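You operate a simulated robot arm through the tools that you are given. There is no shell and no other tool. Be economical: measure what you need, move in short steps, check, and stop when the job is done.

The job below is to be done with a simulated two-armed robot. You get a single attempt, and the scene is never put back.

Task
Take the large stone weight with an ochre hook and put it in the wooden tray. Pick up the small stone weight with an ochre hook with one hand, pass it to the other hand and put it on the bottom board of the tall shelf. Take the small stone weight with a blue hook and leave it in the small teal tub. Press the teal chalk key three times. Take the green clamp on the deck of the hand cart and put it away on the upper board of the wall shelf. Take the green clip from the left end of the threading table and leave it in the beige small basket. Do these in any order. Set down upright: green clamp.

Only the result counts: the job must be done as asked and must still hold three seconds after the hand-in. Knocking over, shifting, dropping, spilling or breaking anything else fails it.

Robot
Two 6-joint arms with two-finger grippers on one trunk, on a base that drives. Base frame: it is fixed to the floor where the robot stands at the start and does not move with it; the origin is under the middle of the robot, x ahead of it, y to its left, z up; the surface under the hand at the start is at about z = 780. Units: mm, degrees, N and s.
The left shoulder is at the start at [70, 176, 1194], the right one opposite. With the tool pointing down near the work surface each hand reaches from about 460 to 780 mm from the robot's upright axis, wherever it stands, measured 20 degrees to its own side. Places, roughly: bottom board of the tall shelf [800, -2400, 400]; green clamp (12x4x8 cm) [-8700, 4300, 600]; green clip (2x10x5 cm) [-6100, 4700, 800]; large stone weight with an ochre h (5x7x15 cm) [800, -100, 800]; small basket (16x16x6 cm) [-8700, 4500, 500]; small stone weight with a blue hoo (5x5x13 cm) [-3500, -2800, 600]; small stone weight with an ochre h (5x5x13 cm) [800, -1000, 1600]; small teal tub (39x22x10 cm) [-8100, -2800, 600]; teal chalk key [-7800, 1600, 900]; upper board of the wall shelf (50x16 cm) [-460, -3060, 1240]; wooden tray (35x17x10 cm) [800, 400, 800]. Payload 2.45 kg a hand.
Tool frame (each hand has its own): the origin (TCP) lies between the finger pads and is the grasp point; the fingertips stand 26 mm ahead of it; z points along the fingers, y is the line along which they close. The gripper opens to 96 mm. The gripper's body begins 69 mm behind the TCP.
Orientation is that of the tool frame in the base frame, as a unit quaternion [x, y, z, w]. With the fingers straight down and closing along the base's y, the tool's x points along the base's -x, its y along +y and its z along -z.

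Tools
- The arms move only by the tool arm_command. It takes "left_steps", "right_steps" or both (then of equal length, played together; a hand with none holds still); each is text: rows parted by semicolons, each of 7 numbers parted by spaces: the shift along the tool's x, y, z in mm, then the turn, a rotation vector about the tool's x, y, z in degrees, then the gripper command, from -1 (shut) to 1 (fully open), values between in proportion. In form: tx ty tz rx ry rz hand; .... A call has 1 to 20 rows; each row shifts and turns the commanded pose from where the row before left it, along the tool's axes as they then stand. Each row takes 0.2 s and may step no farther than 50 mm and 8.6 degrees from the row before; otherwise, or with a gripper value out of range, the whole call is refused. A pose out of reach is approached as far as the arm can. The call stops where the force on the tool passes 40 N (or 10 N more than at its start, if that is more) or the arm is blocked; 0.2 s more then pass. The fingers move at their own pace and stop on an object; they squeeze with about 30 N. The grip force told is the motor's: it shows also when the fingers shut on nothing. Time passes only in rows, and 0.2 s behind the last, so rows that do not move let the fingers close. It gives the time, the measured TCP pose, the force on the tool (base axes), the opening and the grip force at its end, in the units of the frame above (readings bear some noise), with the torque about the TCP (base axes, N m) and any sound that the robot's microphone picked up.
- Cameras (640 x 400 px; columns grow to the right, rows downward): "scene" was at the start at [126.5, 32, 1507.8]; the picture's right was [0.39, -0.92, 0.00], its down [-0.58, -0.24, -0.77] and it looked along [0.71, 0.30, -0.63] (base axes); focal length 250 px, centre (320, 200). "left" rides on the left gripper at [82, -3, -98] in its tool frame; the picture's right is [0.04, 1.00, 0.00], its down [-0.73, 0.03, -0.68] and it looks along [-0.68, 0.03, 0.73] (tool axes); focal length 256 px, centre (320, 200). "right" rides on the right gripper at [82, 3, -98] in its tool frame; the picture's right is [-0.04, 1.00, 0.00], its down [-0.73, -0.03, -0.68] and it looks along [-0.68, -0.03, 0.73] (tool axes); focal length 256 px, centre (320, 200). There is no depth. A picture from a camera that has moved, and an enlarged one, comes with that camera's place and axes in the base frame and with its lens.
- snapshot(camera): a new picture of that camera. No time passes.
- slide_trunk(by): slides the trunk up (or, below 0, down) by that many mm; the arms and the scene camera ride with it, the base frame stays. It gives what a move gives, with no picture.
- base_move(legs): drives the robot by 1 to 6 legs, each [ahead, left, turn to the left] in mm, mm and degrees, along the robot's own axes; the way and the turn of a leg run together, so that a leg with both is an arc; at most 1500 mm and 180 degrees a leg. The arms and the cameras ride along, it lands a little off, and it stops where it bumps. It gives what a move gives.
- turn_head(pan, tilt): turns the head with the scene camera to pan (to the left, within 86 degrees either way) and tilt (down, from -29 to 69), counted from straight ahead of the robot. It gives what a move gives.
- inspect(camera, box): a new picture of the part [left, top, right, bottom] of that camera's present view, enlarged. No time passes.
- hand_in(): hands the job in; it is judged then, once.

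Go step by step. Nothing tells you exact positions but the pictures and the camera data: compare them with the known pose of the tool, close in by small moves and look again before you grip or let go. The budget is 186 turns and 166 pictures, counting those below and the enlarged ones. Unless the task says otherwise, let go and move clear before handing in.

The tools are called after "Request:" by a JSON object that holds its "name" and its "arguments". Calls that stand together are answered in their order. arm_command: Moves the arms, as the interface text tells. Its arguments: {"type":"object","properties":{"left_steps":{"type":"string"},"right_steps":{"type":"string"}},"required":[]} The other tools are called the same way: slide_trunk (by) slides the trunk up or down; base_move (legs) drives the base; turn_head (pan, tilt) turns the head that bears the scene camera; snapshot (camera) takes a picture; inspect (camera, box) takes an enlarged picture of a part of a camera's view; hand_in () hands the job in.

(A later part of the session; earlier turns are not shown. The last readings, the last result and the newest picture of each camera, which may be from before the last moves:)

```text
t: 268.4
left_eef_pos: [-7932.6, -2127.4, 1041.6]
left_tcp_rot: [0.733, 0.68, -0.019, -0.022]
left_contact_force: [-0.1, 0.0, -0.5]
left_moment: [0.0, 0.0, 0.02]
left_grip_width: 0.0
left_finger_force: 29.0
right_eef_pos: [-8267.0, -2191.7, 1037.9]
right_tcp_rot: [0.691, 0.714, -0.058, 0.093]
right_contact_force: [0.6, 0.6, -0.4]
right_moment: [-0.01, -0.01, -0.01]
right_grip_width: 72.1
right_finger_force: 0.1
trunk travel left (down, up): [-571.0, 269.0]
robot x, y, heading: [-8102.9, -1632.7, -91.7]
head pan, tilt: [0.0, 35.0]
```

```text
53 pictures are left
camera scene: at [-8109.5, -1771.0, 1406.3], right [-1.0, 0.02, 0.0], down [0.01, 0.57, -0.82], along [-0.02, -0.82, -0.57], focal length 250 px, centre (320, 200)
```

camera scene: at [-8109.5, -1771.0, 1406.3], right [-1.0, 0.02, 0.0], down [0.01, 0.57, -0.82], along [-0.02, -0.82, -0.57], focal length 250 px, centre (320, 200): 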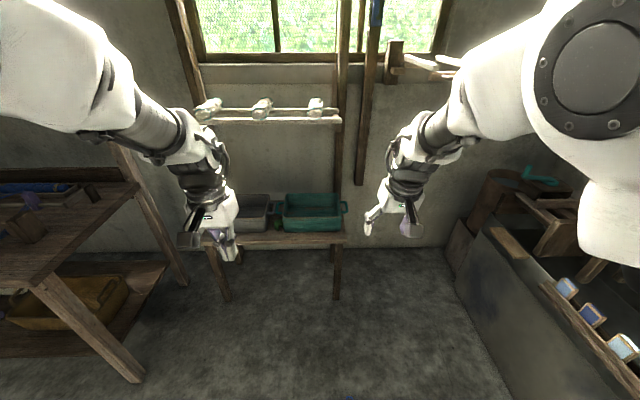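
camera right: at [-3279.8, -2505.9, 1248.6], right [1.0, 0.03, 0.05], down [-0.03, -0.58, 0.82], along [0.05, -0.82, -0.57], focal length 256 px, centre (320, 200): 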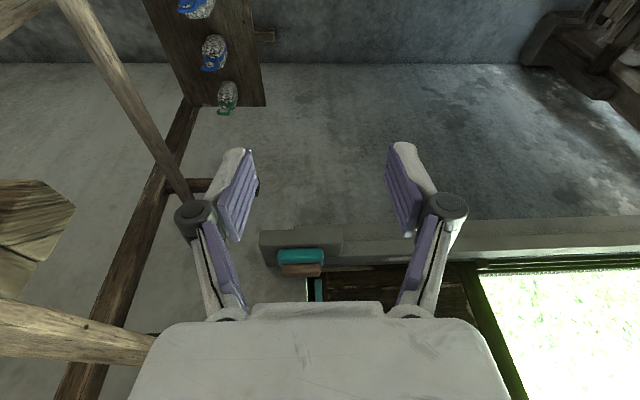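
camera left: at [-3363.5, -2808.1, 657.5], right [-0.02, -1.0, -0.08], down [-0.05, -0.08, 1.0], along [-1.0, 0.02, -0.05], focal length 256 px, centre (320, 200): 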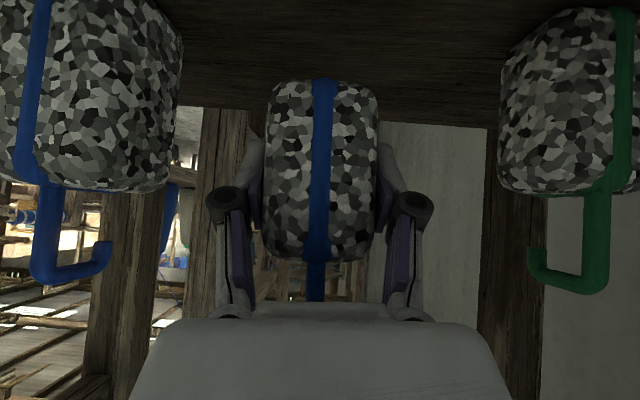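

The left hand is empty — the weight slipped out somewhere on the way. I look back east along the path for it.

Request:
{"name": "turn_head", "arguments": {"pan": 86, "tilt": 25}}

Request:
{"name": "snapshot", "arguments": {"camera": "scene"}}

Request:
{"name": "turn_head", "arguments": {"pan": 40, "tilt": 60}}

Request:
{"name": "snapshot", "arguments": {"camera": "scene"}}

```text
t: 270.0
left_eef_pos: [-7932.8, -2127.6, 1044.0]
left_tcp_rot: [0.733, 0.68, -0.018, -0.022]
left_contact_force: [0.0, -0.3, 0.3]
left_moment: [0.0, -0.01, -0.01]
left_grip_width: 0.0
left_finger_force: 28.6
right_eef_pos: [-8266.7, -2191.2, 1038.3]
right_tcp_rot: [0.692, 0.713, -0.059, 0.093]
right_contact_force: [0.9, 0.9, 0.0]
right_moment: [0.02, 0.01, 0.04]
right_grip_width: 72.0
right_finger_force: 0.1
trunk travel left (down, up): [-571.0, 269.0]
robot x, y, heading: [-8103.9, -1628.9, -91.6]
head pan, tilt: [85.9, 25.0]
```

```text
52 pictures are left
camera scene: at [-8015.6, -1691.8, 1422.0], right [-0.1, -1.0, 0.0], down [-0.42, 0.04, -0.91], along [0.9, -0.09, -0.42], focal length 250 px, centre (320, 200)
```

scene: 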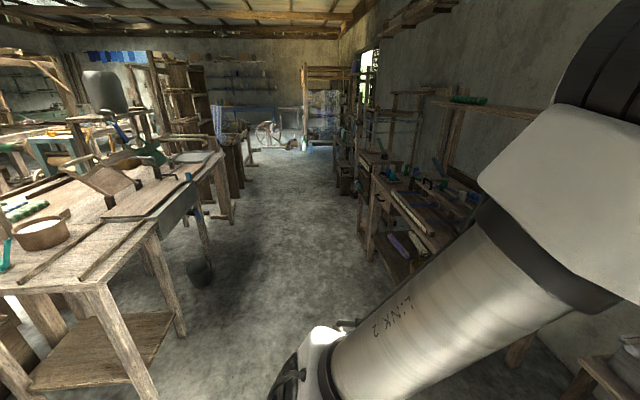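

```text
t: 271.1
left_eef_pos: [-7933.7, -2127.3, 1042.7]
left_tcp_rot: [0.733, 0.68, -0.018, -0.022]
left_contact_force: [-0.3, -0.9, -0.5]
left_moment: [-0.01, -0.02, -0.01]
left_grip_width: 0.1
left_finger_force: 28.8
right_eef_pos: [-8267.2, -2190.7, 1037.6]
right_tcp_rot: [0.692, 0.714, -0.058, 0.093]
right_contact_force: [0.3, 0.0, 0.6]
right_moment: [0.01, 0.0, -0.01]
right_grip_width: 72.1
right_finger_force: 0.2
trunk travel left (down, up): [-571.0, 269.0]
robot x, y, heading: [-8104.0, -1637.3, -91.4]
head pan, tilt: [40.0, 60.0]
```

```text
51 pictures are left
camera scene: at [-8065.6, -1735.0, 1371.9], right [-0.78, -0.62, 0.0], down [-0.54, 0.68, -0.5], along [0.31, -0.39, -0.87], focal length 250 px, centre (320, 200)
```

scene: 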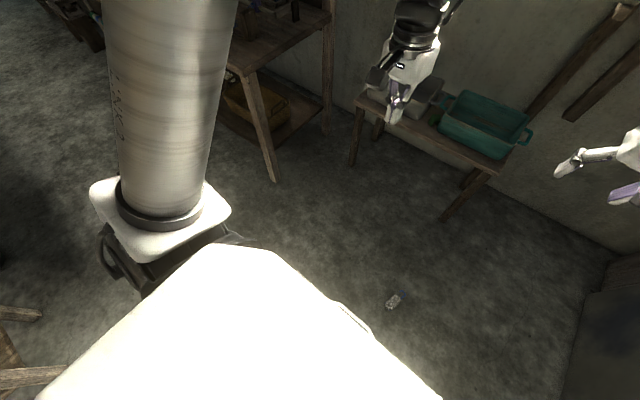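

Found it: the weight lies on the floor near [-8242, -2107]. I'll pick it up with the right hand: back off slightly, lower the trunk, level the hand.

Request:
{"name": "base_move", "arguments": {"legs": [[-70, 0, 1.5]]}}

Request:
{"name": "slide_trunk", "arguments": {"by": -400}}

Request:
{"name": "slide_trunk", "arguments": {"by": -165}}

Request:
{"name": "arm_command", "arguments": {"right_steps": "0 0 20 0 6.1 0 0.8; 0 0 40 0 6.1 0 0.8; 0 0 40 0 0 0 0.8; 0 0 40 0 0 0 0.8; 0 0 40 0 0 0 0.8; 0 0 0 0 0 0 0.8"}}

Request:
{"name": "snapshot", "arguments": {"camera": "right"}}

```text
t: 272.1
left_eef_pos: [-7918.8, -2052.9, 1042.7]
left_tcp_rot: [0.724, 0.689, -0.017, -0.022]
left_contact_force: [0.6, -0.1, -0.6]
left_moment: [-0.04, -0.01, 0.0]
left_grip_width: 0.1
left_finger_force: 28.4
right_eef_pos: [-8251.8, -2125.7, 1038.4]
right_tcp_rot: [0.682, 0.723, -0.058, 0.094]
right_contact_force: [-0.4, -0.1, -0.9]
right_moment: [-0.03, 0.03, 0.01]
right_grip_width: 71.8
right_finger_force: 0.0
trunk travel left (down, up): [-571.0, 269.0]
robot x, y, heading: [-8101.5, -1562.5, -90.0]
head pan, tilt: [40.0, 60.0]
```

```text
t: 275.9
left_eef_pos: [-7918.4, -2053.4, 642.3]
left_tcp_rot: [0.724, 0.689, -0.018, -0.022]
left_contact_force: [-0.4, 0.0, 0.2]
left_moment: [-0.01, 0.0, 0.0]
left_grip_width: 0.0
left_finger_force: 28.7
right_eef_pos: [-8252.4, -2126.9, 637.6]
right_tcp_rot: [0.682, 0.723, -0.058, 0.094]
right_contact_force: [0.3, 0.0, 0.2]
right_moment: [-0.01, 0.01, 0.02]
right_grip_width: 71.7
right_finger_force: 0.1
trunk travel left (down, up): [-171.0, 669.0]
robot x, y, heading: [-8106.1, -1562.0, -89.7]
head pan, tilt: [40.0, 60.0]
```

```text
t: 277.8
left_eef_pos: [-7919.6, -2054.2, 476.6]
left_tcp_rot: [0.724, 0.689, -0.018, -0.021]
left_contact_force: [-0.4, 0.0, 0.0]
left_moment: [0.0, 0.0, -0.02]
left_grip_width: 0.2
left_finger_force: 28.0
right_eef_pos: [-8252.5, -2126.2, 473.5]
right_tcp_rot: [0.682, 0.723, -0.057, 0.095]
right_contact_force: [-0.6, 0.5, 0.0]
right_moment: [-0.02, 0.05, 0.02]
right_grip_width: 71.8
right_finger_force: 0.1
trunk travel left (down, up): [-6.0, 834.0]
robot x, y, heading: [-8100.2, -1560.4, -89.9]
head pan, tilt: [40.0, 60.0]
```

```text
t: 279.2
left_eef_pos: [-7920.1, -2052.9, 479.4]
left_tcp_rot: [0.723, 0.69, -0.018, -0.022]
left_contact_force: [-0.6, 0.1, 0.2]
left_moment: [0.01, -0.01, 0.02]
left_grip_width: 0.1
left_finger_force: 28.7
right_eef_pos: [-8245.7, -2134.4, 295.1]
right_tcp_rot: [0.684, 0.729, 0.017, 0.016]
right_contact_force: [0.2, -0.8, 0.2]
right_moment: [0.01, 0.01, 0.01]
right_grip_width: 86.4
right_finger_force: 0.1
trunk travel left (down, up): [-6.0, 834.0]
robot x, y, heading: [-8102.2, -1558.7, -89.8]
head pan, tilt: [40.0, 60.0]
```

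```text
50 pictures are left
camera right: at [-8251.4, -2052.5, 392.5], right [1.0, 0.02, 0.04], down [-0.01, -0.73, 0.68], along [0.05, -0.68, -0.73], focal length 256 px, centre (320, 200)
```

right: 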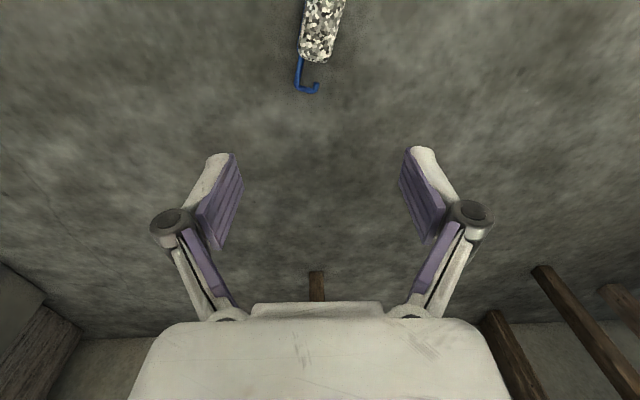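

The weight lies along roughly y, centre ≈ [-8232, -2107]. I align the hand and descend part-way.

Request:
{"name": "arm_command", "arguments": {"right_steps": "15 7 0 2.7 0 0 0.8; 12 7 0 0 0 6.3 0.8; 0 0 0 0 0 6.3 0.8; 0 0 45 0 0 0 0.8; 0 0 45 0 0 0 0.8; 0 0 45 0 0 0 0.8; 0 0 45 0 0 0 0.8; 0 0 0 0 0 0 0.8"}}

Request:
{"name": "snapshot", "arguments": {"camera": "right"}}

```text
t: 281.0
left_eef_pos: [-7919.0, -2053.2, 478.2]
left_tcp_rot: [0.724, 0.689, -0.018, -0.021]
left_contact_force: [-0.1, 0.2, 0.7]
left_moment: [0.01, -0.02, -0.02]
left_grip_width: 0.0
left_finger_force: 28.5
right_eef_pos: [-8230.9, -2069.0, 107.4]
right_tcp_rot: [0.76, 0.65, 0.0, 0.005]
right_contact_force: [-0.9, -0.3, 0.0]
right_moment: [-0.01, -0.02, 0.01]
right_grip_width: 86.9
right_finger_force: 0.0
right hand out of reach, approached as far as the arm can: row 2, 3, 7
trunk travel left (down, up): [-6.0, 834.0]
robot x, y, heading: [-8102.7, -1563.1, -90.0]
head pan, tilt: [40.0, 60.0]
```

```text
49 pictures are left
camera right: at [-8215.7, -1987.2, 205.1], right [0.98, -0.19, 0.01], down [-0.15, -0.71, 0.68], along [-0.13, -0.67, -0.73], focal length 256 px, centre (320, 200)
```

right: 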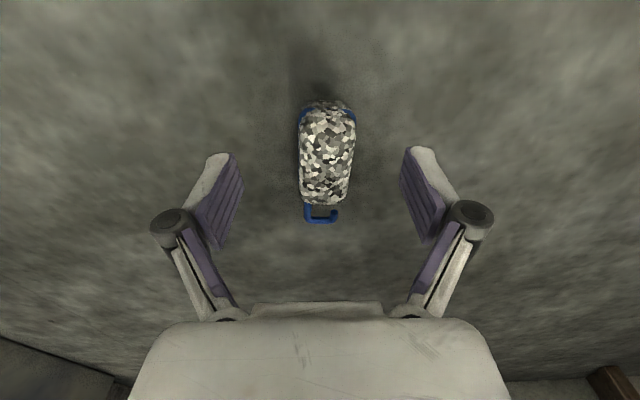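

Aligned; weight centre ≈ [-8232, -2101]. Forward 32 mm, then down to grip height.

Request:
{"name": "arm_command", "arguments": {"right_steps": "-32 4 0 0 0 0 0.8; 0 0 25 0 0 0 0.8; 0 0 25 0 0 0 0.8; 0 0 22 0 0 0 0.8; 0 0 0 0 0 0 0.8"}}

Request:
{"name": "snapshot", "arguments": {"camera": "right"}}

```text
t: 282.2
left_eef_pos: [-7918.7, -2054.3, 477.0]
left_tcp_rot: [0.724, 0.69, -0.018, -0.023]
left_contact_force: [0.4, -0.5, -0.1]
left_moment: [0.02, 0.01, 0.01]
left_grip_width: 0.3
left_finger_force: 28.3
right_eef_pos: [-8261.5, -2118.2, 69.2]
right_tcp_rot: [0.752, 0.654, -0.029, 0.072]
right_contact_force: [-0.3, 0.6, 0.5]
right_moment: [0.01, 0.01, -0.03]
right_grip_width: 86.3
right_finger_force: 0.0
right hand out of reach, approached as far as the arm can: row 1, 2, 3, 4
trunk travel left (down, up): [-6.0, 834.0]
robot x, y, heading: [-8100.8, -1563.0, -90.0]
head pan, tilt: [40.0, 60.0]
```

```text
48 pictures are left
camera right: at [-8251.9, -2023.5, 155.4], right [0.98, -0.17, 0.08], down [-0.17, -0.62, 0.77], along [-0.09, -0.77, -0.63], focal length 256 px, centre (320, 200)
```

right: 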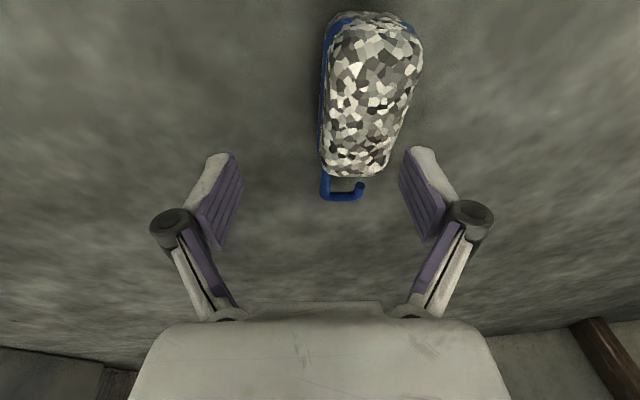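

The arm is too folded at this spot; I raise the hand, back the base 120 mm, and re-check.

Request:
{"name": "arm_command", "arguments": {"right_steps": "0 0 -40 0 0 0 0.8; 0 0 -40 0 0 0 0.8; 0 0 0 0 0 0 0.8"}}

Request:
{"name": "base_move", "arguments": {"legs": [[-120, 0, 0]]}}

Request:
{"name": "arm_command", "arguments": {"right_steps": "-40 0 0 0 0 0 0.8; -40 0 0 0 0 0 0.8; -40 0 0 0 0 0 0.8; 0 0 0 0 0 0 0.8"}}

Request:
{"name": "snapshot", "arguments": {"camera": "right"}}

```text
t: 283.0
left_eef_pos: [-7920.0, -2053.6, 478.3]
left_tcp_rot: [0.724, 0.689, -0.018, -0.021]
left_contact_force: [0.0, 0.4, -0.4]
left_moment: [0.01, 0.01, 0.01]
left_grip_width: 0.0
left_finger_force: 28.6
right_eef_pos: [-8235.2, -2077.1, 119.6]
right_tcp_rot: [0.759, 0.651, 0.0, 0.008]
right_contact_force: [0.4, 0.1, 0.5]
right_moment: [-0.02, 0.01, -0.05]
right_grip_width: 86.5
right_finger_force: 0.0
right hand out of reach, approached as far as the arm can: row 1, 2
trunk travel left (down, up): [-6.0, 834.0]
robot x, y, heading: [-8101.5, -1563.3, -89.8]
head pan, tilt: [40.0, 60.0]
```

```text
t: 284.3
left_eef_pos: [-7918.1, -1931.2, 477.3]
left_tcp_rot: [0.723, 0.69, -0.017, -0.021]
left_contact_force: [0.7, 0.8, 0.7]
left_moment: [-0.02, -0.03, 0.03]
left_grip_width: 0.0
left_finger_force: 28.7
right_eef_pos: [-8234.3, -1955.0, 119.7]
right_tcp_rot: [0.759, 0.652, 0.0, 0.009]
right_contact_force: [-0.3, 0.9, 0.1]
right_moment: [0.04, -0.03, -0.03]
right_grip_width: 86.3
right_finger_force: 0.0
trunk travel left (down, up): [-6.0, 834.0]
robot x, y, heading: [-8103.4, -1438.8, -89.9]
head pan, tilt: [40.0, 60.0]
```

```text
t: 285.3
left_eef_pos: [-7919.1, -1930.8, 477.1]
left_tcp_rot: [0.723, 0.69, -0.018, -0.021]
left_contact_force: [0.3, 0.1, 0.9]
left_moment: [0.0, 0.01, -0.01]
left_grip_width: 0.0
left_finger_force: 28.3
right_eef_pos: [-8315.4, -2037.2, 117.8]
right_tcp_rot: [0.743, 0.667, 0.018, 0.054]
right_contact_force: [-0.2, -0.3, -0.1]
right_moment: [0.01, -0.01, 0.03]
right_grip_width: 86.2
right_finger_force: 0.1
right hand out of reach, approached as far as the arm can: row 1, 2, 3
trunk travel left (down, up): [-6.0, 834.0]
robot x, y, heading: [-8100.9, -1438.5, -90.0]
head pan, tilt: [40.0, 60.0]
```

```text
47 pictures are left
camera right: at [-8313.2, -1952.0, 211.0], right [0.98, -0.14, 0.11], down [-0.18, -0.69, 0.7], along [-0.03, -0.71, -0.7], focal length 256 px, centre (320, 200)
```

right: 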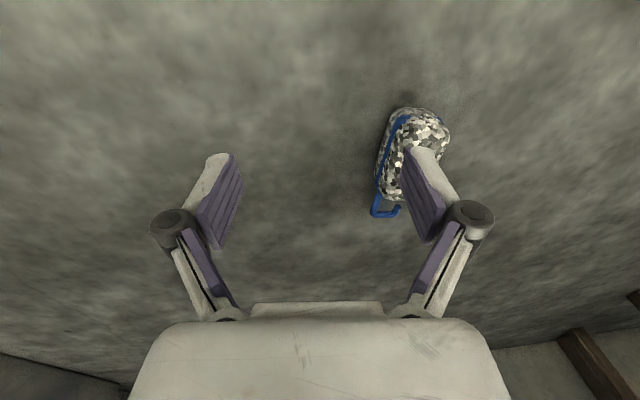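

The wrist yaw seems to be the limiting joint. I undo the wrist yaw and turn the base instead.

Request:
{"name": "arm_command", "arguments": {"right_steps": "40 0 -20 0 0 -6.3 0.8; 20 0 -20 0 0 -6.3 0.8; 0 0 0 0 0 0 0.8; 0 0 0 0 0 0 0.8"}}

Request:
{"name": "base_move", "arguments": {"legs": [[97, 159, -12.7]]}}

Request:
{"name": "snapshot", "arguments": {"camera": "right"}}

```text
t: 286.3
left_eef_pos: [-7918.0, -1931.7, 477.4]
left_tcp_rot: [0.723, 0.69, -0.018, -0.022]
left_contact_force: [-0.1, -0.2, -0.1]
left_moment: [0.0, -0.02, -0.02]
left_grip_width: 0.0
left_finger_force: 28.3
right_eef_pos: [-8316.1, -1976.2, 155.4]
right_tcp_rot: [0.664, 0.745, 0.012, 0.056]
right_contact_force: [1.1, 0.1, 0.1]
right_moment: [0.03, 0.0, 0.03]
right_grip_width: 86.3
right_finger_force: 0.1
trunk travel left (down, up): [-6.0, 834.0]
robot x, y, heading: [-8101.7, -1443.8, -89.8]
head pan, tilt: [40.0, 60.0]
```

```text
t: 287.8
left_eef_pos: [-7886.6, -2073.3, 477.2]
left_tcp_rot: [0.796, 0.604, -0.016, -0.023]
left_contact_force: [0.5, 0.7, -0.2]
left_moment: [0.0, 0.02, -0.01]
left_grip_width: 0.0
left_finger_force: 28.7
right_eef_pos: [-8283.6, -2027.0, 155.9]
right_tcp_rot: [0.745, 0.664, 0.006, 0.056]
right_contact_force: [0.0, -0.2, -0.5]
right_moment: [-0.01, -0.01, -0.02]
right_grip_width: 86.6
right_finger_force: 0.0
trunk travel left (down, up): [-6.0, 834.0]
robot x, y, heading: [-7957.0, -1553.6, -102.9]
head pan, tilt: [40.0, 60.0]
```

```text
46 pictures are left
camera right: at [-8279.2, -1938.5, 247.4], right [0.98, -0.15, 0.09], down [-0.17, -0.67, 0.72], along [-0.04, -0.73, -0.69], focal length 256 px, centre (320, 200)
```

right: 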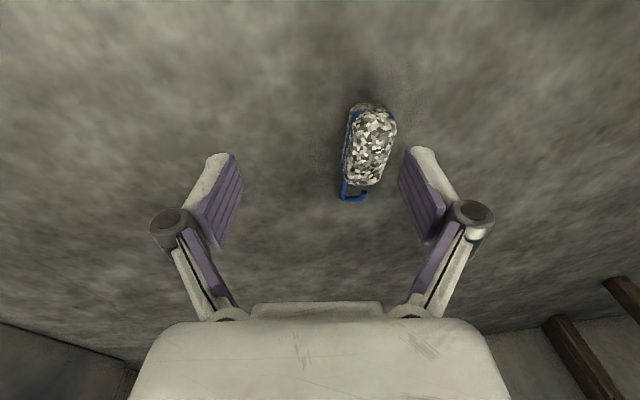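

Weight centre confirmed ≈ [-8230, -2105]. Level the hand, move over it and descend to z≈60.

Request:
{"name": "arm_command", "arguments": {"right_steps": "0 0 0 5.2 3.7 0 0.8; -24 21 0 0 0 0 0.8; -24 21 0 0 0 0 0.8; -23 20 0 0 0 0 0.8; 0 0 35 0 0 0 0.8; 0 0 35 0 0 0 0.8; 0 0 25 0 0 0 0.8; 0 0 0 0 0 0 0.8"}}

Request:
{"name": "snapshot", "arguments": {"camera": "right"}}

```text
t: 289.6
left_eef_pos: [-7886.9, -2073.7, 477.4]
left_tcp_rot: [0.796, 0.605, -0.016, -0.023]
left_contact_force: [-0.2, -0.3, 0.1]
left_moment: [-0.03, -0.01, 0.02]
left_grip_width: 0.0
left_finger_force: 28.5
right_eef_pos: [-8208.5, -2053.0, 75.9]
right_tcp_rot: [0.744, 0.668, 0.003, 0.008]
right_contact_force: [-0.4, 0.1, 0.9]
right_moment: [0.0, -0.01, 0.03]
right_grip_width: 86.4
right_finger_force: 0.0
right hand out of reach, approached as far as the arm can: row 1, 3, 4, 5, 6, 7
trunk travel left (down, up): [-6.0, 834.0]
robot x, y, heading: [-7956.4, -1555.8, -102.8]
head pan, tilt: [40.0, 60.0]
```

```text
45 pictures are left
camera right: at [-8198.6, -1971.2, 173.4], right [0.99, -0.15, 0.02], down [-0.12, -0.72, 0.68], along [-0.09, -0.68, -0.73], focal length 256 px, centre (320, 200)
```

right: 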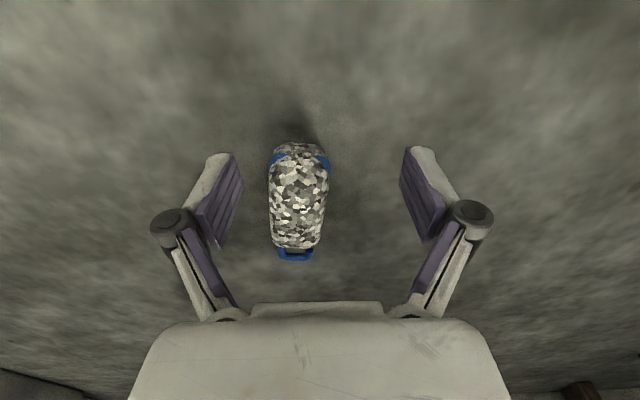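

The hand is level but limited in forward reach, so I bring the base 55 mm forward instead, then descend.

Request:
{"name": "arm_command", "arguments": {"right_steps": "0 0 -40 0 0 0 0.8; 0 0 0 0 0 0 0.8"}}

Request:
{"name": "base_move", "arguments": {"legs": [[55, -9, 0]]}}

Request:
{"name": "snapshot", "arguments": {"camera": "right"}}

```text
t: 290.2
left_eef_pos: [-7886.4, -2072.6, 478.5]
left_tcp_rot: [0.797, 0.603, -0.016, -0.023]
left_contact_force: [0.0, 0.7, -0.8]
left_moment: [-0.02, 0.01, -0.01]
left_grip_width: 0.0
left_finger_force: 28.7
right_eef_pos: [-8208.3, -2052.9, 118.2]
right_tcp_rot: [0.747, 0.665, 0.0, 0.001]
right_contact_force: [-0.4, 0.1, 0.6]
right_moment: [0.0, 0.02, -0.01]
right_grip_width: 86.2
right_finger_force: 0.1
trunk travel left (down, up): [-6.0, 834.0]
robot x, y, heading: [-7952.7, -1558.2, -103.1]
head pan, tilt: [40.0, 60.0]
```

```text
t: 291.2
left_eef_pos: [-7908.1, -2124.4, 478.0]
left_tcp_rot: [0.797, 0.603, -0.016, -0.024]
left_contact_force: [0.8, 0.4, 0.4]
left_moment: [-0.01, 0.06, 0.0]
left_grip_width: 0.0
left_finger_force: 28.4
right_eef_pos: [-8228.5, -2105.2, 117.2]
right_tcp_rot: [0.746, 0.666, 0.0, 0.001]
right_contact_force: [-0.3, -0.2, 0.5]
right_moment: [0.01, 0.01, 0.03]
right_grip_width: 86.4
right_finger_force: 0.0
trunk travel left (down, up): [-6.0, 834.0]
robot x, y, heading: [-7973.9, -1607.8, -102.9]
head pan, tilt: [40.0, 60.0]
```

```text
44 pictures are left
camera right: at [-8217.2, -2023.7, 214.9], right [0.99, -0.15, 0.0], down [-0.11, -0.72, 0.68], along [-0.1, -0.67, -0.73], focal length 256 px, centre (320, 200)
```

right: 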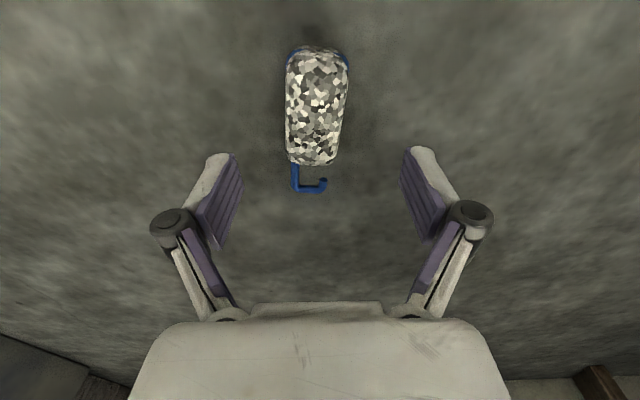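

Right above it now. Descend.

Request:
{"name": "slide_trunk", "arguments": {"by": -6}}

Request:
{"name": "arm_command", "arguments": {"right_steps": "0 -3 30 0 0 0 0.8; 0 0 30 0 0 0 0.8; 0 0 18 0 0 0 0.8; 0 0 0 0 0 0 0.8"}}

Request:
{"name": "snapshot", "arguments": {"camera": "right"}}

```text
t: 291.7
left_eef_pos: [-7908.0, -2124.0, 473.7]
left_tcp_rot: [0.797, 0.603, -0.016, -0.022]
left_contact_force: [1.1, -0.2, -0.4]
left_moment: [-0.01, 0.0, -0.01]
left_grip_width: 0.2
left_finger_force: 29.4
right_eef_pos: [-8229.7, -2104.8, 110.6]
right_tcp_rot: [0.746, 0.666, 0.001, 0.002]
right_contact_force: [-0.7, -0.2, 0.3]
right_moment: [0.01, 0.01, 0.02]
right_grip_width: 86.2
right_finger_force: 0.1
trunk travel left (down, up): [0.0, 840.0]
robot x, y, heading: [-7977.3, -1606.6, -102.8]
head pan, tilt: [40.0, 60.0]
```

```text
t: 292.7
left_eef_pos: [-7907.8, -2125.2, 471.3]
left_tcp_rot: [0.797, 0.603, -0.015, -0.024]
left_contact_force: [0.5, -0.1, 0.4]
left_moment: [0.04, -0.03, -0.02]
left_grip_width: 0.1
left_finger_force: 29.0
right_eef_pos: [-8227.5, -2087.4, 42.4]
right_tcp_rot: [0.745, 0.667, 0.003, 0.006]
right_contact_force: [-0.3, 0.5, -0.1]
right_moment: [0.01, 0.02, -0.02]
right_grip_width: 86.7
right_finger_force: 0.0
right hand out of reach, approached as far as the arm can: row 2, 3
trunk travel left (down, up): [0.0, 840.0]
robot x, y, heading: [-7975.2, -1608.1, -102.8]
head pan, tilt: [40.0, 60.0]
```

```text
43 pictures are left
camera right: at [-8216.8, -2007.0, 140.0], right [0.99, -0.15, 0.01], down [-0.12, -0.72, 0.68], along [-0.09, -0.68, -0.73], focal length 256 px, centre (320, 200)
```

right: 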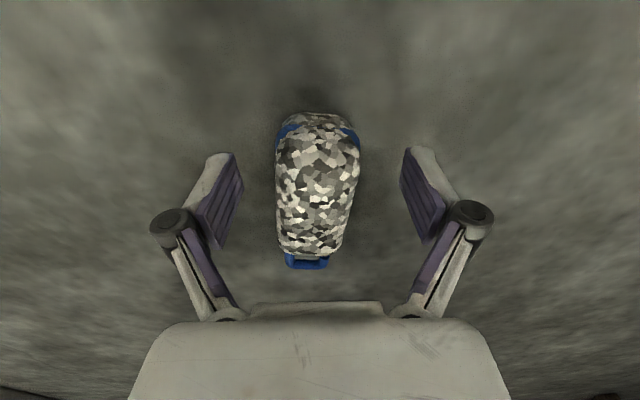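

Nearly there; a 17 mm base nudge forward centres the grip, then close.

Request:
{"name": "base_move", "arguments": {"legs": [[17, 0, 0]]}}

Request:
{"name": "arm_command", "arguments": {"right_steps": "0 0 0 0 0 0 0.2; 0 0 0 0 0 0 -1; 0 0 0 0 0 0 -1; 0 0 0 0 0 0 -1; 0 0 0 0 0 0 -1"}}

Request:
{"name": "slide_trunk", "arguments": {"by": 60}}

Request:
{"name": "snapshot", "arguments": {"camera": "right"}}

```text
t: 293.5
left_eef_pos: [-7910.7, -2141.9, 472.6]
left_tcp_rot: [0.797, 0.603, -0.016, -0.023]
left_contact_force: [0.3, -0.1, -0.3]
left_moment: [0.01, -0.02, 0.03]
left_grip_width: 0.0
left_finger_force: 28.6
right_eef_pos: [-8231.5, -2105.4, 42.8]
right_tcp_rot: [0.745, 0.667, 0.002, 0.006]
right_contact_force: [0.8, -0.5, 0.6]
right_moment: [-0.01, -0.04, 0.02]
right_grip_width: 86.4
right_finger_force: 0.1
trunk travel left (down, up): [0.0, 840.0]
robot x, y, heading: [-7979.0, -1623.0, -103.1]
head pan, tilt: [40.0, 60.0]
```

```text
t: 294.7
left_eef_pos: [-7912.0, -2142.0, 473.0]
left_tcp_rot: [0.797, 0.604, -0.016, -0.023]
left_contact_force: [-0.4, 0.4, 0.6]
left_moment: [0.02, -0.01, -0.01]
left_grip_width: 0.0
left_finger_force: 28.4
right_eef_pos: [-8232.2, -2106.6, 43.5]
right_tcp_rot: [0.745, 0.667, 0.001, 0.007]
right_contact_force: [-3.4, -0.8, 10.4]
right_moment: [0.19, -0.03, 0.0]
right_grip_width: 41.4
right_finger_force: 30.0
trunk travel left (down, up): [0.0, 840.0]
robot x, y, heading: [-7981.8, -1621.8, -103.1]
head pan, tilt: [40.0, 60.0]
```

```text
t: 295.7
left_eef_pos: [-7912.2, -2141.5, 531.0]
left_tcp_rot: [0.797, 0.603, -0.016, -0.023]
left_contact_force: [0.3, 0.1, -0.9]
left_moment: [-0.01, -0.01, 0.01]
left_grip_width: 0.0
left_finger_force: 28.4
right_eef_pos: [-8231.4, -2104.9, 102.7]
right_tcp_rot: [0.745, 0.666, 0.002, 0.006]
right_contact_force: [0.2, 0.3, -3.7]
right_moment: [-0.01, -0.01, -0.02]
right_grip_width: 41.6
right_finger_force: 30.2
trunk travel left (down, up): [-60.0, 780.0]
robot x, y, heading: [-7977.5, -1619.7, -103.2]
head pan, tilt: [40.0, 60.0]
```

```text
42 pictures are left
camera right: at [-8220.6, -2023.9, 199.8], right [0.99, -0.15, 0.01], down [-0.12, -0.72, 0.68], along [-0.09, -0.68, -0.73], focal length 256 px, centre (320, 200)
```

right: 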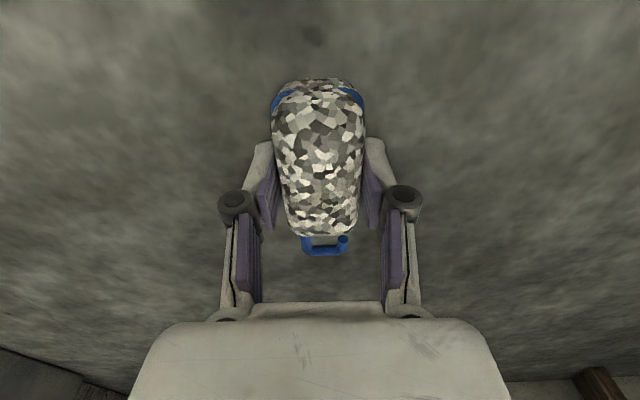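

Held firmly at its middle. I raise arm and trunk and drive gently toward the tub (centre ≈ [-8098, -2762]).

Request:
{"name": "arm_command", "arguments": {"right_steps": "0 0 -40 0 0 0 -1; 0 0 -40 0 0 0 -1; 0 0 -40 0 0 0 -1; 0 0 -40 0 0 0 -1; 0 0 -40 0 0 0 -1; 0 0 -40 0 0 0 -1; 0 0 -40 0 0 0 -1; 0 0 0 0 0 0 -1"}}

Request:
{"name": "slide_trunk", "arguments": {"by": 400}}

Request:
{"name": "slide_trunk", "arguments": {"by": 60}}

Request:
{"name": "base_move", "arguments": {"legs": [[200, 81, 13], [200, 0, 0]]}}

Request:
{"name": "snapshot", "arguments": {"camera": "right"}}

```text
t: 297.5
left_eef_pos: [-7911.5, -2143.1, 532.2]
left_tcp_rot: [0.797, 0.603, -0.015, -0.023]
left_contact_force: [-0.4, -0.3, 0.7]
left_moment: [0.01, -0.02, -0.02]
left_grip_width: 0.0
left_finger_force: 28.7
right_eef_pos: [-8235.9, -2103.2, 381.6]
right_tcp_rot: [0.747, 0.665, 0.006, 0.008]
right_contact_force: [0.7, -0.3, -1.5]
right_moment: [0.01, -0.02, -0.07]
right_grip_width: 42.0
right_finger_force: 30.1
trunk travel left (down, up): [-60.0, 780.0]
robot x, y, heading: [-7979.7, -1622.3, -103.0]
head pan, tilt: [40.0, 60.0]
```

```text
t: 301.3
left_eef_pos: [-7911.3, -2142.0, 932.0]
left_tcp_rot: [0.797, 0.603, -0.016, -0.022]
left_contact_force: [0.0, 0.4, 0.1]
left_moment: [0.0, -0.02, 0.0]
left_grip_width: 0.0
left_finger_force: 28.5
right_eef_pos: [-8236.5, -2102.7, 782.0]
right_tcp_rot: [0.747, 0.665, 0.005, 0.009]
right_contact_force: [0.2, 0.0, -3.2]
right_moment: [0.0, 0.02, 0.02]
right_grip_width: 41.7
right_finger_force: 29.7
trunk travel left (down, up): [-460.0, 380.0]
robot x, y, heading: [-7976.5, -1622.9, -103.0]
head pan, tilt: [40.0, 60.0]
```

```text
t: 302.3
left_eef_pos: [-7912.1, -2142.6, 992.0]
left_tcp_rot: [0.797, 0.603, -0.016, -0.023]
left_contact_force: [0.4, 0.6, -0.6]
left_moment: [0.0, 0.0, 0.01]
left_grip_width: 0.0
left_finger_force: 28.6
right_eef_pos: [-8236.6, -2102.7, 841.6]
right_tcp_rot: [0.747, 0.665, 0.005, 0.008]
right_contact_force: [0.2, -0.6, -3.5]
right_moment: [-0.02, 0.0, 0.02]
right_grip_width: 41.6
right_finger_force: 30.0
trunk travel left (down, up): [-520.0, 320.0]
robot x, y, heading: [-7983.9, -1618.4, -103.0]
head pan, tilt: [40.0, 60.0]
```

```text
t: 305.2
left_eef_pos: [-7744.1, -2521.9, 991.8]
left_tcp_rot: [0.726, 0.688, -0.018, -0.023]
left_contact_force: [1.1, 0.9, -0.3]
left_moment: [0.0, 0.02, -0.01]
left_grip_width: 0.0
left_finger_force: 28.7
right_eef_pos: [-8069.3, -2554.6, 841.9]
right_tcp_rot: [0.669, 0.743, 0.005, 0.008]
right_contact_force: [-0.1, 0.0, -2.8]
right_moment: [0.04, -0.04, 0.04]
right_grip_width: 41.6
right_finger_force: 30.3
trunk travel left (down, up): [-520.0, 320.0]
robot x, y, heading: [-7926.6, -2026.8, -90.3]
head pan, tilt: [40.0, 60.0]
```

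```text
41 pictures are left
camera right: at [-8078.1, -2473.2, 939.5], right [1.0, 0.06, 0.02], down [0.03, -0.73, 0.68], along [0.06, -0.68, -0.73], focal length 256 px, centre (320, 200)
```

right: 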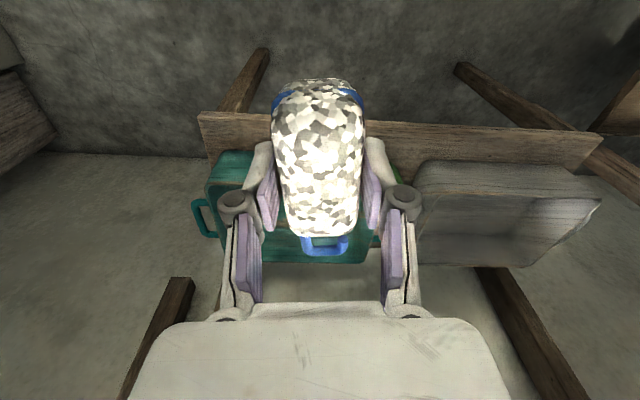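

The tub is right ahead. Drive 168 mm forward and slightly right.

Request:
{"name": "base_move", "arguments": {"legs": [[168, -15, 0]]}}

Request:
{"name": "turn_head", "arguments": {"pan": -15, "tilt": 45}}

Request:
{"name": "snapshot", "arguments": {"camera": "scene"}}

Request:
{"name": "snapshot", "arguments": {"camera": "right"}}

```text
t: 306.7
left_eef_pos: [-7759.9, -2693.8, 992.0]
left_tcp_rot: [0.725, 0.688, -0.017, -0.022]
left_contact_force: [0.5, -0.1, 0.2]
left_moment: [0.02, 0.02, -0.01]
left_grip_width: 0.0
left_finger_force: 28.4
right_eef_pos: [-8085.4, -2728.3, 842.4]
right_tcp_rot: [0.669, 0.743, 0.006, 0.008]
right_contact_force: [-0.1, -0.9, -3.9]
right_moment: [0.04, -0.02, 0.01]
right_grip_width: 41.7
right_finger_force: 30.1
trunk travel left (down, up): [-520.0, 320.0]
robot x, y, heading: [-7939.4, -2203.3, -90.0]
head pan, tilt: [40.0, 60.0]
```

```text
t: 307.9
left_eef_pos: [-7759.7, -2694.1, 991.6]
left_tcp_rot: [0.726, 0.688, -0.018, -0.022]
left_contact_force: [-0.5, -1.3, 0.8]
left_moment: [-0.02, 0.02, 0.01]
left_grip_width: 0.3
left_finger_force: 28.1
right_eef_pos: [-8085.8, -2727.3, 842.1]
right_tcp_rot: [0.669, 0.744, 0.006, 0.009]
right_contact_force: [-0.1, 0.2, -2.4]
right_moment: [0.0, -0.02, 0.01]
right_grip_width: 41.8
right_finger_force: 29.6
trunk travel left (down, up): [-520.0, 320.0]
robot x, y, heading: [-7943.0, -2199.9, -90.2]
head pan, tilt: [-15.0, 45.0]
```

```text
40 pictures are left
camera scene: at [-7965.0, -2332.0, 1340.7], right [-0.97, 0.26, 0.0], down [0.18, 0.68, -0.71], along [-0.18, -0.68, -0.71], focal length 250 px, centre (320, 200)
```

scene: 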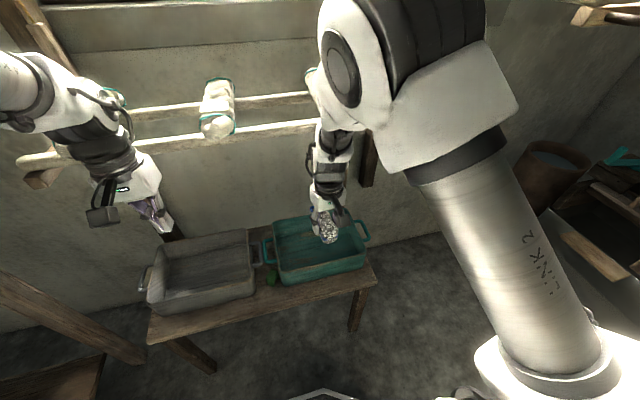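

```text
39 pictures are left
camera right: at [-8093.6, -2645.4, 939.8], right [1.0, 0.06, 0.02], down [0.03, -0.73, 0.68], along [0.06, -0.68, -0.73], focal length 256 px, centre (320, 200)
```

right: 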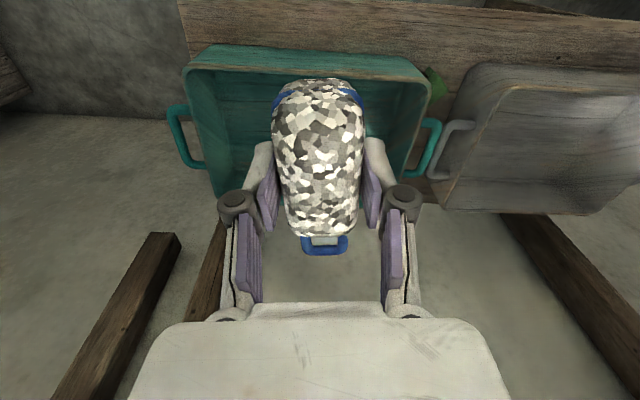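

A pole rack hangs above, close to my left wrist, so I back 60 mm, lower the trunk 100 mm, and reach forward with the right arm only.

Request:
{"name": "base_move", "arguments": {"legs": [[-60, 0, 0]]}}

Request:
{"name": "slide_trunk", "arguments": {"by": -100}}

Request:
{"name": "arm_command", "arguments": {"right_steps": "-38 0 0 0 0 0 -1; -38 0 0 0 0 0 -1; -38 0 0 0 0 0 -1; 0 0 0 0 0 0 -1"}}

Request:
{"name": "snapshot", "arguments": {"camera": "right"}}

Request:
{"name": "snapshot", "arguments": {"camera": "scene"}}

```text
t: 308.9
left_eef_pos: [-7760.1, -2632.3, 993.3]
left_tcp_rot: [0.725, 0.688, -0.019, -0.021]
left_contact_force: [0.0, -0.3, -0.1]
left_moment: [-0.06, -0.02, 0.0]
left_grip_width: 0.0
left_finger_force: 29.1
right_eef_pos: [-8085.1, -2667.7, 843.0]
right_tcp_rot: [0.669, 0.743, 0.006, 0.01]
right_contact_force: [-0.3, -0.6, -3.0]
right_moment: [-0.02, 0.02, 0.0]
right_grip_width: 41.3
right_finger_force: 30.0
trunk travel left (down, up): [-520.0, 320.0]
robot x, y, heading: [-7941.2, -2143.5, -90.1]
head pan, tilt: [-15.0, 45.0]
```

```text
t: 310.2
left_eef_pos: [-7758.1, -2633.6, 892.4]
left_tcp_rot: [0.725, 0.688, -0.018, -0.022]
left_contact_force: [0.8, 0.0, 0.5]
left_moment: [0.05, -0.01, 0.01]
left_grip_width: 0.1
left_finger_force: 28.5
right_eef_pos: [-8084.5, -2668.4, 742.3]
right_tcp_rot: [0.669, 0.743, 0.006, 0.009]
right_contact_force: [0.2, -0.4, -2.7]
right_moment: [0.04, -0.01, -0.02]
right_grip_width: 41.4
right_finger_force: 30.1
trunk travel left (down, up): [-420.0, 420.0]
robot x, y, heading: [-7945.2, -2142.3, -90.2]
head pan, tilt: [-15.0, 45.0]
```

```text
t: 311.2
left_eef_pos: [-7759.1, -2634.1, 891.9]
left_tcp_rot: [0.725, 0.688, -0.018, -0.022]
left_contact_force: [-0.3, -0.1, 0.6]
left_moment: [0.03, 0.03, -0.01]
left_grip_width: 0.1
left_finger_force: 28.4
right_eef_pos: [-8072.5, -2758.7, 741.4]
right_tcp_rot: [0.662, 0.749, 0.011, 0.019]
right_contact_force: [0.0, 0.2, -2.8]
right_moment: [0.0, -0.01, 0.02]
right_grip_width: 41.6
right_finger_force: 30.3
right hand out of reach, approached as far as the arm can: row 3
trunk travel left (down, up): [-420.0, 420.0]
robot x, y, heading: [-7937.0, -2141.6, -90.0]
head pan, tilt: [-15.0, 45.0]
```

```text
38 pictures are left
camera right: at [-8084.4, -2675.7, 838.1], right [1.0, 0.08, 0.04], down [0.03, -0.72, 0.69], along [0.09, -0.68, -0.72], focal length 256 px, centre (320, 200)
```

right: 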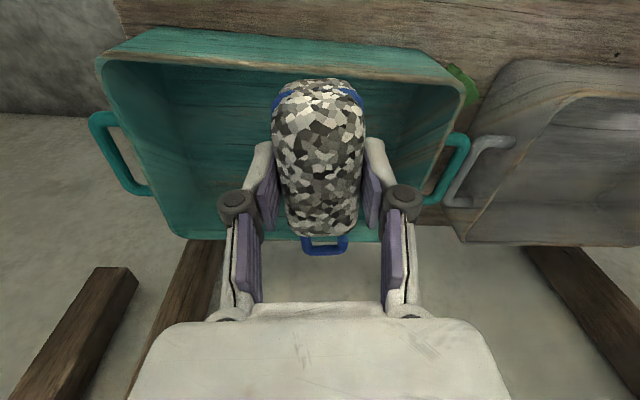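

```text
37 pictures are left
camera scene: at [-7964.9, -2272.2, 1240.7], right [-0.97, 0.26, 0.0], down [0.18, 0.68, -0.71], along [-0.18, -0.68, -0.71], focal length 250 px, centre (320, 200)
```

scene: 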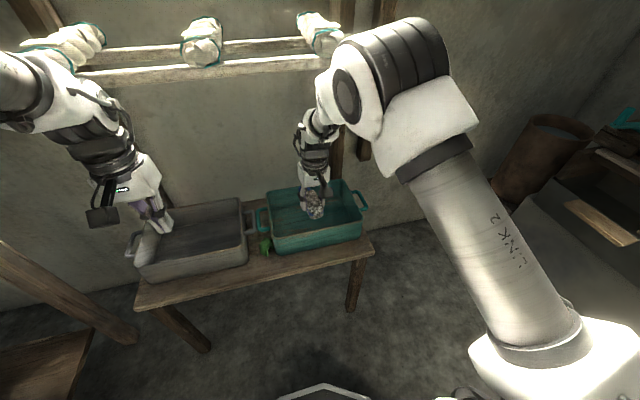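

A little more forward is needed to clear the near rim: drive 38 mm, then lower.

Request:
{"name": "base_move", "arguments": {"legs": [[38, 0, 0]]}}

Request:
{"name": "slide_trunk", "arguments": {"by": -55}}

Request:
{"name": "snapshot", "arguments": {"camera": "right"}}

```text
t: 312.1
left_eef_pos: [-7758.3, -2673.6, 890.8]
left_tcp_rot: [0.725, 0.688, -0.016, -0.021]
left_contact_force: [0.4, -0.7, -0.7]
left_moment: [0.03, 0.01, 0.0]
left_grip_width: 0.0
left_finger_force: 28.0
right_eef_pos: [-8072.6, -2797.2, 740.3]
right_tcp_rot: [0.661, 0.75, 0.011, 0.019]
right_contact_force: [0.0, -0.5, -4.2]
right_moment: [0.06, -0.03, 0.0]
right_grip_width: 41.6
right_finger_force: 29.8
trunk travel left (down, up): [-420.0, 420.0]
robot x, y, heading: [-7939.6, -2180.0, -90.2]
head pan, tilt: [-15.0, 45.0]
```

```text
t: 313.0
left_eef_pos: [-7759.5, -2671.7, 836.1]
left_tcp_rot: [0.725, 0.688, -0.017, -0.021]
left_contact_force: [-0.5, -0.6, 1.0]
left_moment: [0.0, 0.0, 0.0]
left_grip_width: 0.0
left_finger_force: 28.6
right_eef_pos: [-8073.4, -2796.5, 685.7]
right_tcp_rot: [0.662, 0.749, 0.011, 0.02]
right_contact_force: [-0.2, 0.2, -3.0]
right_moment: [0.03, 0.01, -0.01]
right_grip_width: 41.7
right_finger_force: 29.9
trunk travel left (down, up): [-365.0, 475.0]
robot x, y, heading: [-7941.7, -2177.3, -90.2]
head pan, tilt: [-15.0, 45.0]
```

```text
36 pictures are left
camera right: at [-8084.3, -2713.6, 783.0], right [1.0, 0.09, 0.04], down [0.03, -0.72, 0.69], along [0.09, -0.68, -0.72], focal length 256 px, centre (320, 200)
```

right: 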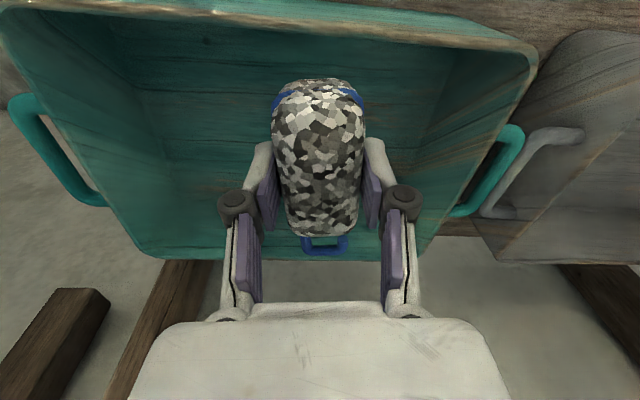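

The weight is inside the tub's opening. Lower further.

Request:
{"name": "slide_trunk", "arguments": {"by": -40}}

Request:
{"name": "arm_command", "arguments": {"right_steps": "0 0 5 0 0 0 -1; 0 0 5 0 0 0 -1; 0 0 5 0 0 0 -1; 0 0 0 0 0 0 -1"}}

Request:
{"name": "snapshot", "arguments": {"camera": "right"}}

```text
t: 313.9
left_eef_pos: [-7759.1, -2671.9, 797.2]
left_tcp_rot: [0.725, 0.688, -0.017, -0.021]
left_contact_force: [0.9, 0.3, 0.7]
left_moment: [-0.04, 0.01, -0.02]
left_grip_width: 0.3
left_finger_force: 28.5
right_eef_pos: [-8072.1, -2795.9, 646.8]
right_tcp_rot: [0.662, 0.749, 0.011, 0.02]
right_contact_force: [-0.9, 0.0, -2.8]
right_moment: [-0.01, -0.01, -0.02]
right_grip_width: 41.6
right_finger_force: 30.0
trunk travel left (down, up): [-325.0, 515.0]
robot x, y, heading: [-7940.9, -2185.4, -90.5]
head pan, tilt: [-15.0, 45.0]
```

```text
t: 314.9
left_eef_pos: [-7759.7, -2671.4, 795.9]
left_tcp_rot: [0.725, 0.688, -0.018, -0.021]
left_contact_force: [-0.5, 0.9, -0.8]
left_moment: [-0.01, 0.0, -0.02]
left_grip_width: 0.0
left_finger_force: 28.7
right_eef_pos: [-8072.3, -2796.1, 632.1]
right_tcp_rot: [0.662, 0.749, 0.011, 0.02]
right_contact_force: [0.5, -1.0, -3.3]
right_moment: [0.01, -0.01, 0.01]
right_grip_width: 41.5
right_finger_force: 29.9
trunk travel left (down, up): [-325.0, 515.0]
robot x, y, heading: [-7942.3, -2179.9, -90.3]
head pan, tilt: [-15.0, 45.0]
```

```text
35 pictures are left
camera right: at [-8084.0, -2714.2, 727.4], right [1.0, 0.09, 0.04], down [0.03, -0.72, 0.69], along [0.09, -0.68, -0.72], focal length 256 px, centre (320, 200)
```

right: 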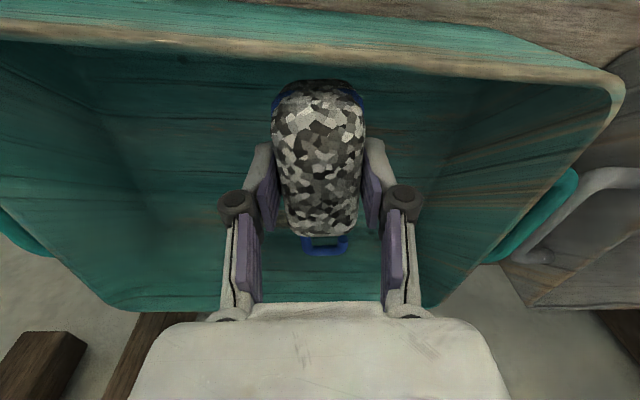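

Still above the tub floor; continue down until touch.

Request:
{"name": "arm_command", "arguments": {"right_steps": "0 0 5 0 0 0 -1; 0 0 5 0 0 0 -1; 0 0 5 0 0 0 -1; 0 0 5 0 0 0 -1; 0 0 0 0 0 0 -1"}}

```text
t: 316.1
left_eef_pos: [-7758.6, -2672.4, 797.6]
left_tcp_rot: [0.725, 0.688, -0.018, -0.021]
left_contact_force: [-0.3, -0.6, -0.2]
left_moment: [0.02, -0.02, 0.03]
left_grip_width: 0.0
left_finger_force: 28.3
right_eef_pos: [-8071.8, -2797.8, 610.0]
right_tcp_rot: [0.662, 0.749, 0.01, 0.02]
right_contact_force: [-0.6, -0.3, -2.7]
right_moment: [0.0, 0.0, 0.0]
right_grip_width: 41.4
right_finger_force: 29.3
trunk travel left (down, up): [-325.0, 515.0]
robot x, y, heading: [-7938.3, -2180.2, -90.0]
head pan, tilt: [-15.0, 45.0]
```

Request:
{"name": "arm_command", "arguments": {"right_steps": "0 0 5 0 0 0 -1; 0 0 5 0 0 0 -1; 0 0 4 0 0 0 -1; 0 0 4 0 0 0 -1; 0 0 0 0 0 0 -1"}}

Request:
{"name": "snapshot", "arguments": {"camera": "right"}}

```text
t: 317.3
left_eef_pos: [-7759.2, -2671.9, 797.8]
left_tcp_rot: [0.725, 0.689, -0.018, -0.021]
left_contact_force: [0.0, 0.5, 0.1]
left_moment: [0.01, 0.0, 0.0]
left_grip_width: 0.0
left_finger_force: 29.3
right_eef_pos: [-8070.6, -2797.3, 592.5]
right_tcp_rot: [0.662, 0.75, 0.011, 0.02]
right_contact_force: [-0.6, -0.2, -2.9]
right_moment: [0.02, 0.02, -0.05]
right_grip_width: 41.5
right_finger_force: 30.5
trunk travel left (down, up): [-325.0, 515.0]
robot x, y, heading: [-7941.3, -2178.9, -90.1]
head pan, tilt: [-15.0, 45.0]
```

```text
34 pictures are left
camera right: at [-8082.0, -2714.1, 690.1], right [1.0, 0.09, 0.04], down [0.03, -0.72, 0.69], along [0.09, -0.68, -0.72], focal length 256 px, centre (320, 200)
```

right: 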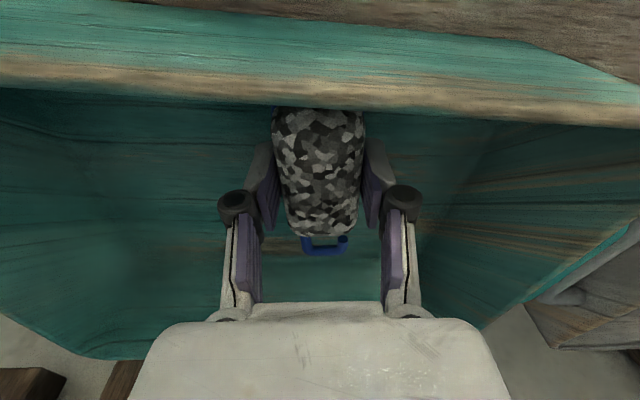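

Rim is at z≈612, so the floor is about 30 mm lower. Continue gently.

Request:
{"name": "arm_command", "arguments": {"right_steps": "0 0 5 0 0 0 -1; 0 0 5 0 0 0 -1; 0 0 5 0 0 0 -1; 0 0 5 0 0 0 -1; 0 0 4 0 0 0 -1; 0 0 0 0 0 0 -1"}}

```text
t: 318.7
left_eef_pos: [-7758.3, -2669.5, 799.4]
left_tcp_rot: [0.725, 0.688, -0.018, -0.021]
left_contact_force: [-0.9, 0.1, 0.9]
left_moment: [0.0, -0.01, -0.02]
left_grip_width: 0.0
left_finger_force: 28.6
right_eef_pos: [-8068.6, -2796.4, 573.0]
right_tcp_rot: [0.661, 0.75, 0.009, 0.023]
right_contact_force: [-2.5, -1.8, 25.7]
right_moment: [-0.15, 0.63, -0.04]
right_grip_width: 41.6
right_finger_force: 30.1
trunk travel left (down, up): [-325.0, 515.0]
robot x, y, heading: [-7944.5, -2178.8, -90.3]
head pan, tilt: [-15.0, 45.0]
```

On the tub floor. Ease, open, and rise straight up.

Request:
{"name": "arm_command", "arguments": {"right_steps": "0 0 -5 0 0 0 -1; 0 0 0 0 0 0 -0.3; 0 0 0 0 0 0 0.4; 0 0 0 0 0 0 0.4; 0 0 -30 0 0 0 0.4; 0 0 -40 0 0 0 0.4; 0 0 0 0 0 0 0.4"}}

Request:
{"name": "slide_trunk", "arguments": {"by": 90}}

Request:
{"name": "snapshot", "arguments": {"camera": "right"}}

```text
t: 320.3
left_eef_pos: [-7757.8, -2671.4, 796.8]
left_tcp_rot: [0.725, 0.688, -0.018, -0.022]
left_contact_force: [0.2, 0.6, 0.8]
left_moment: [0.02, 0.0, 0.01]
left_grip_width: 0.1
left_finger_force: 28.2
right_eef_pos: [-8073.7, -2797.2, 644.3]
right_tcp_rot: [0.661, 0.75, 0.01, 0.022]
right_contact_force: [0.1, -0.6, -0.6]
right_moment: [0.03, 0.0, 0.02]
right_grip_width: 67.1
right_finger_force: 0.2
trunk travel left (down, up): [-325.0, 515.0]
robot x, y, heading: [-7940.7, -2182.8, -90.5]
head pan, tilt: [-15.0, 45.0]
```

```text
t: 321.5
left_eef_pos: [-7759.1, -2671.8, 887.6]
left_tcp_rot: [0.725, 0.688, -0.018, -0.021]
left_contact_force: [-0.1, -0.6, 0.1]
left_moment: [-0.01, 0.0, 0.01]
left_grip_width: 0.0
left_finger_force: 28.5
right_eef_pos: [-8072.6, -2798.8, 733.5]
right_tcp_rot: [0.662, 0.749, 0.011, 0.021]
right_contact_force: [0.4, 0.5, -0.4]
right_moment: [0.03, 0.0, -0.01]
right_grip_width: 67.2
right_finger_force: 0.2
trunk travel left (down, up): [-415.0, 425.0]
robot x, y, heading: [-7943.2, -2181.2, -90.0]
head pan, tilt: [-15.0, 45.0]
```

```text
33 pictures are left
camera right: at [-8084.3, -2715.2, 830.4], right [1.0, 0.08, 0.04], down [0.03, -0.72, 0.69], along [0.09, -0.68, -0.72], focal length 256 px, centre (320, 200)
```

right: 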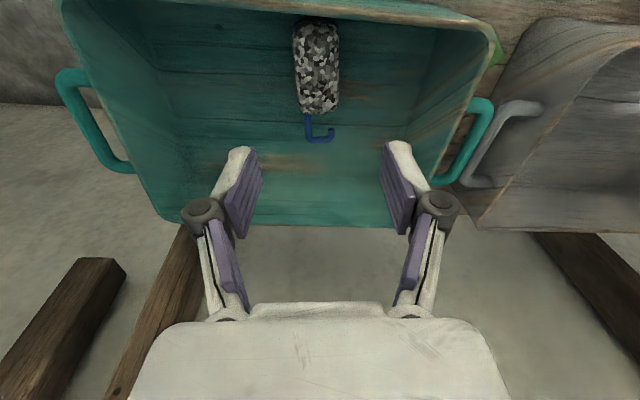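

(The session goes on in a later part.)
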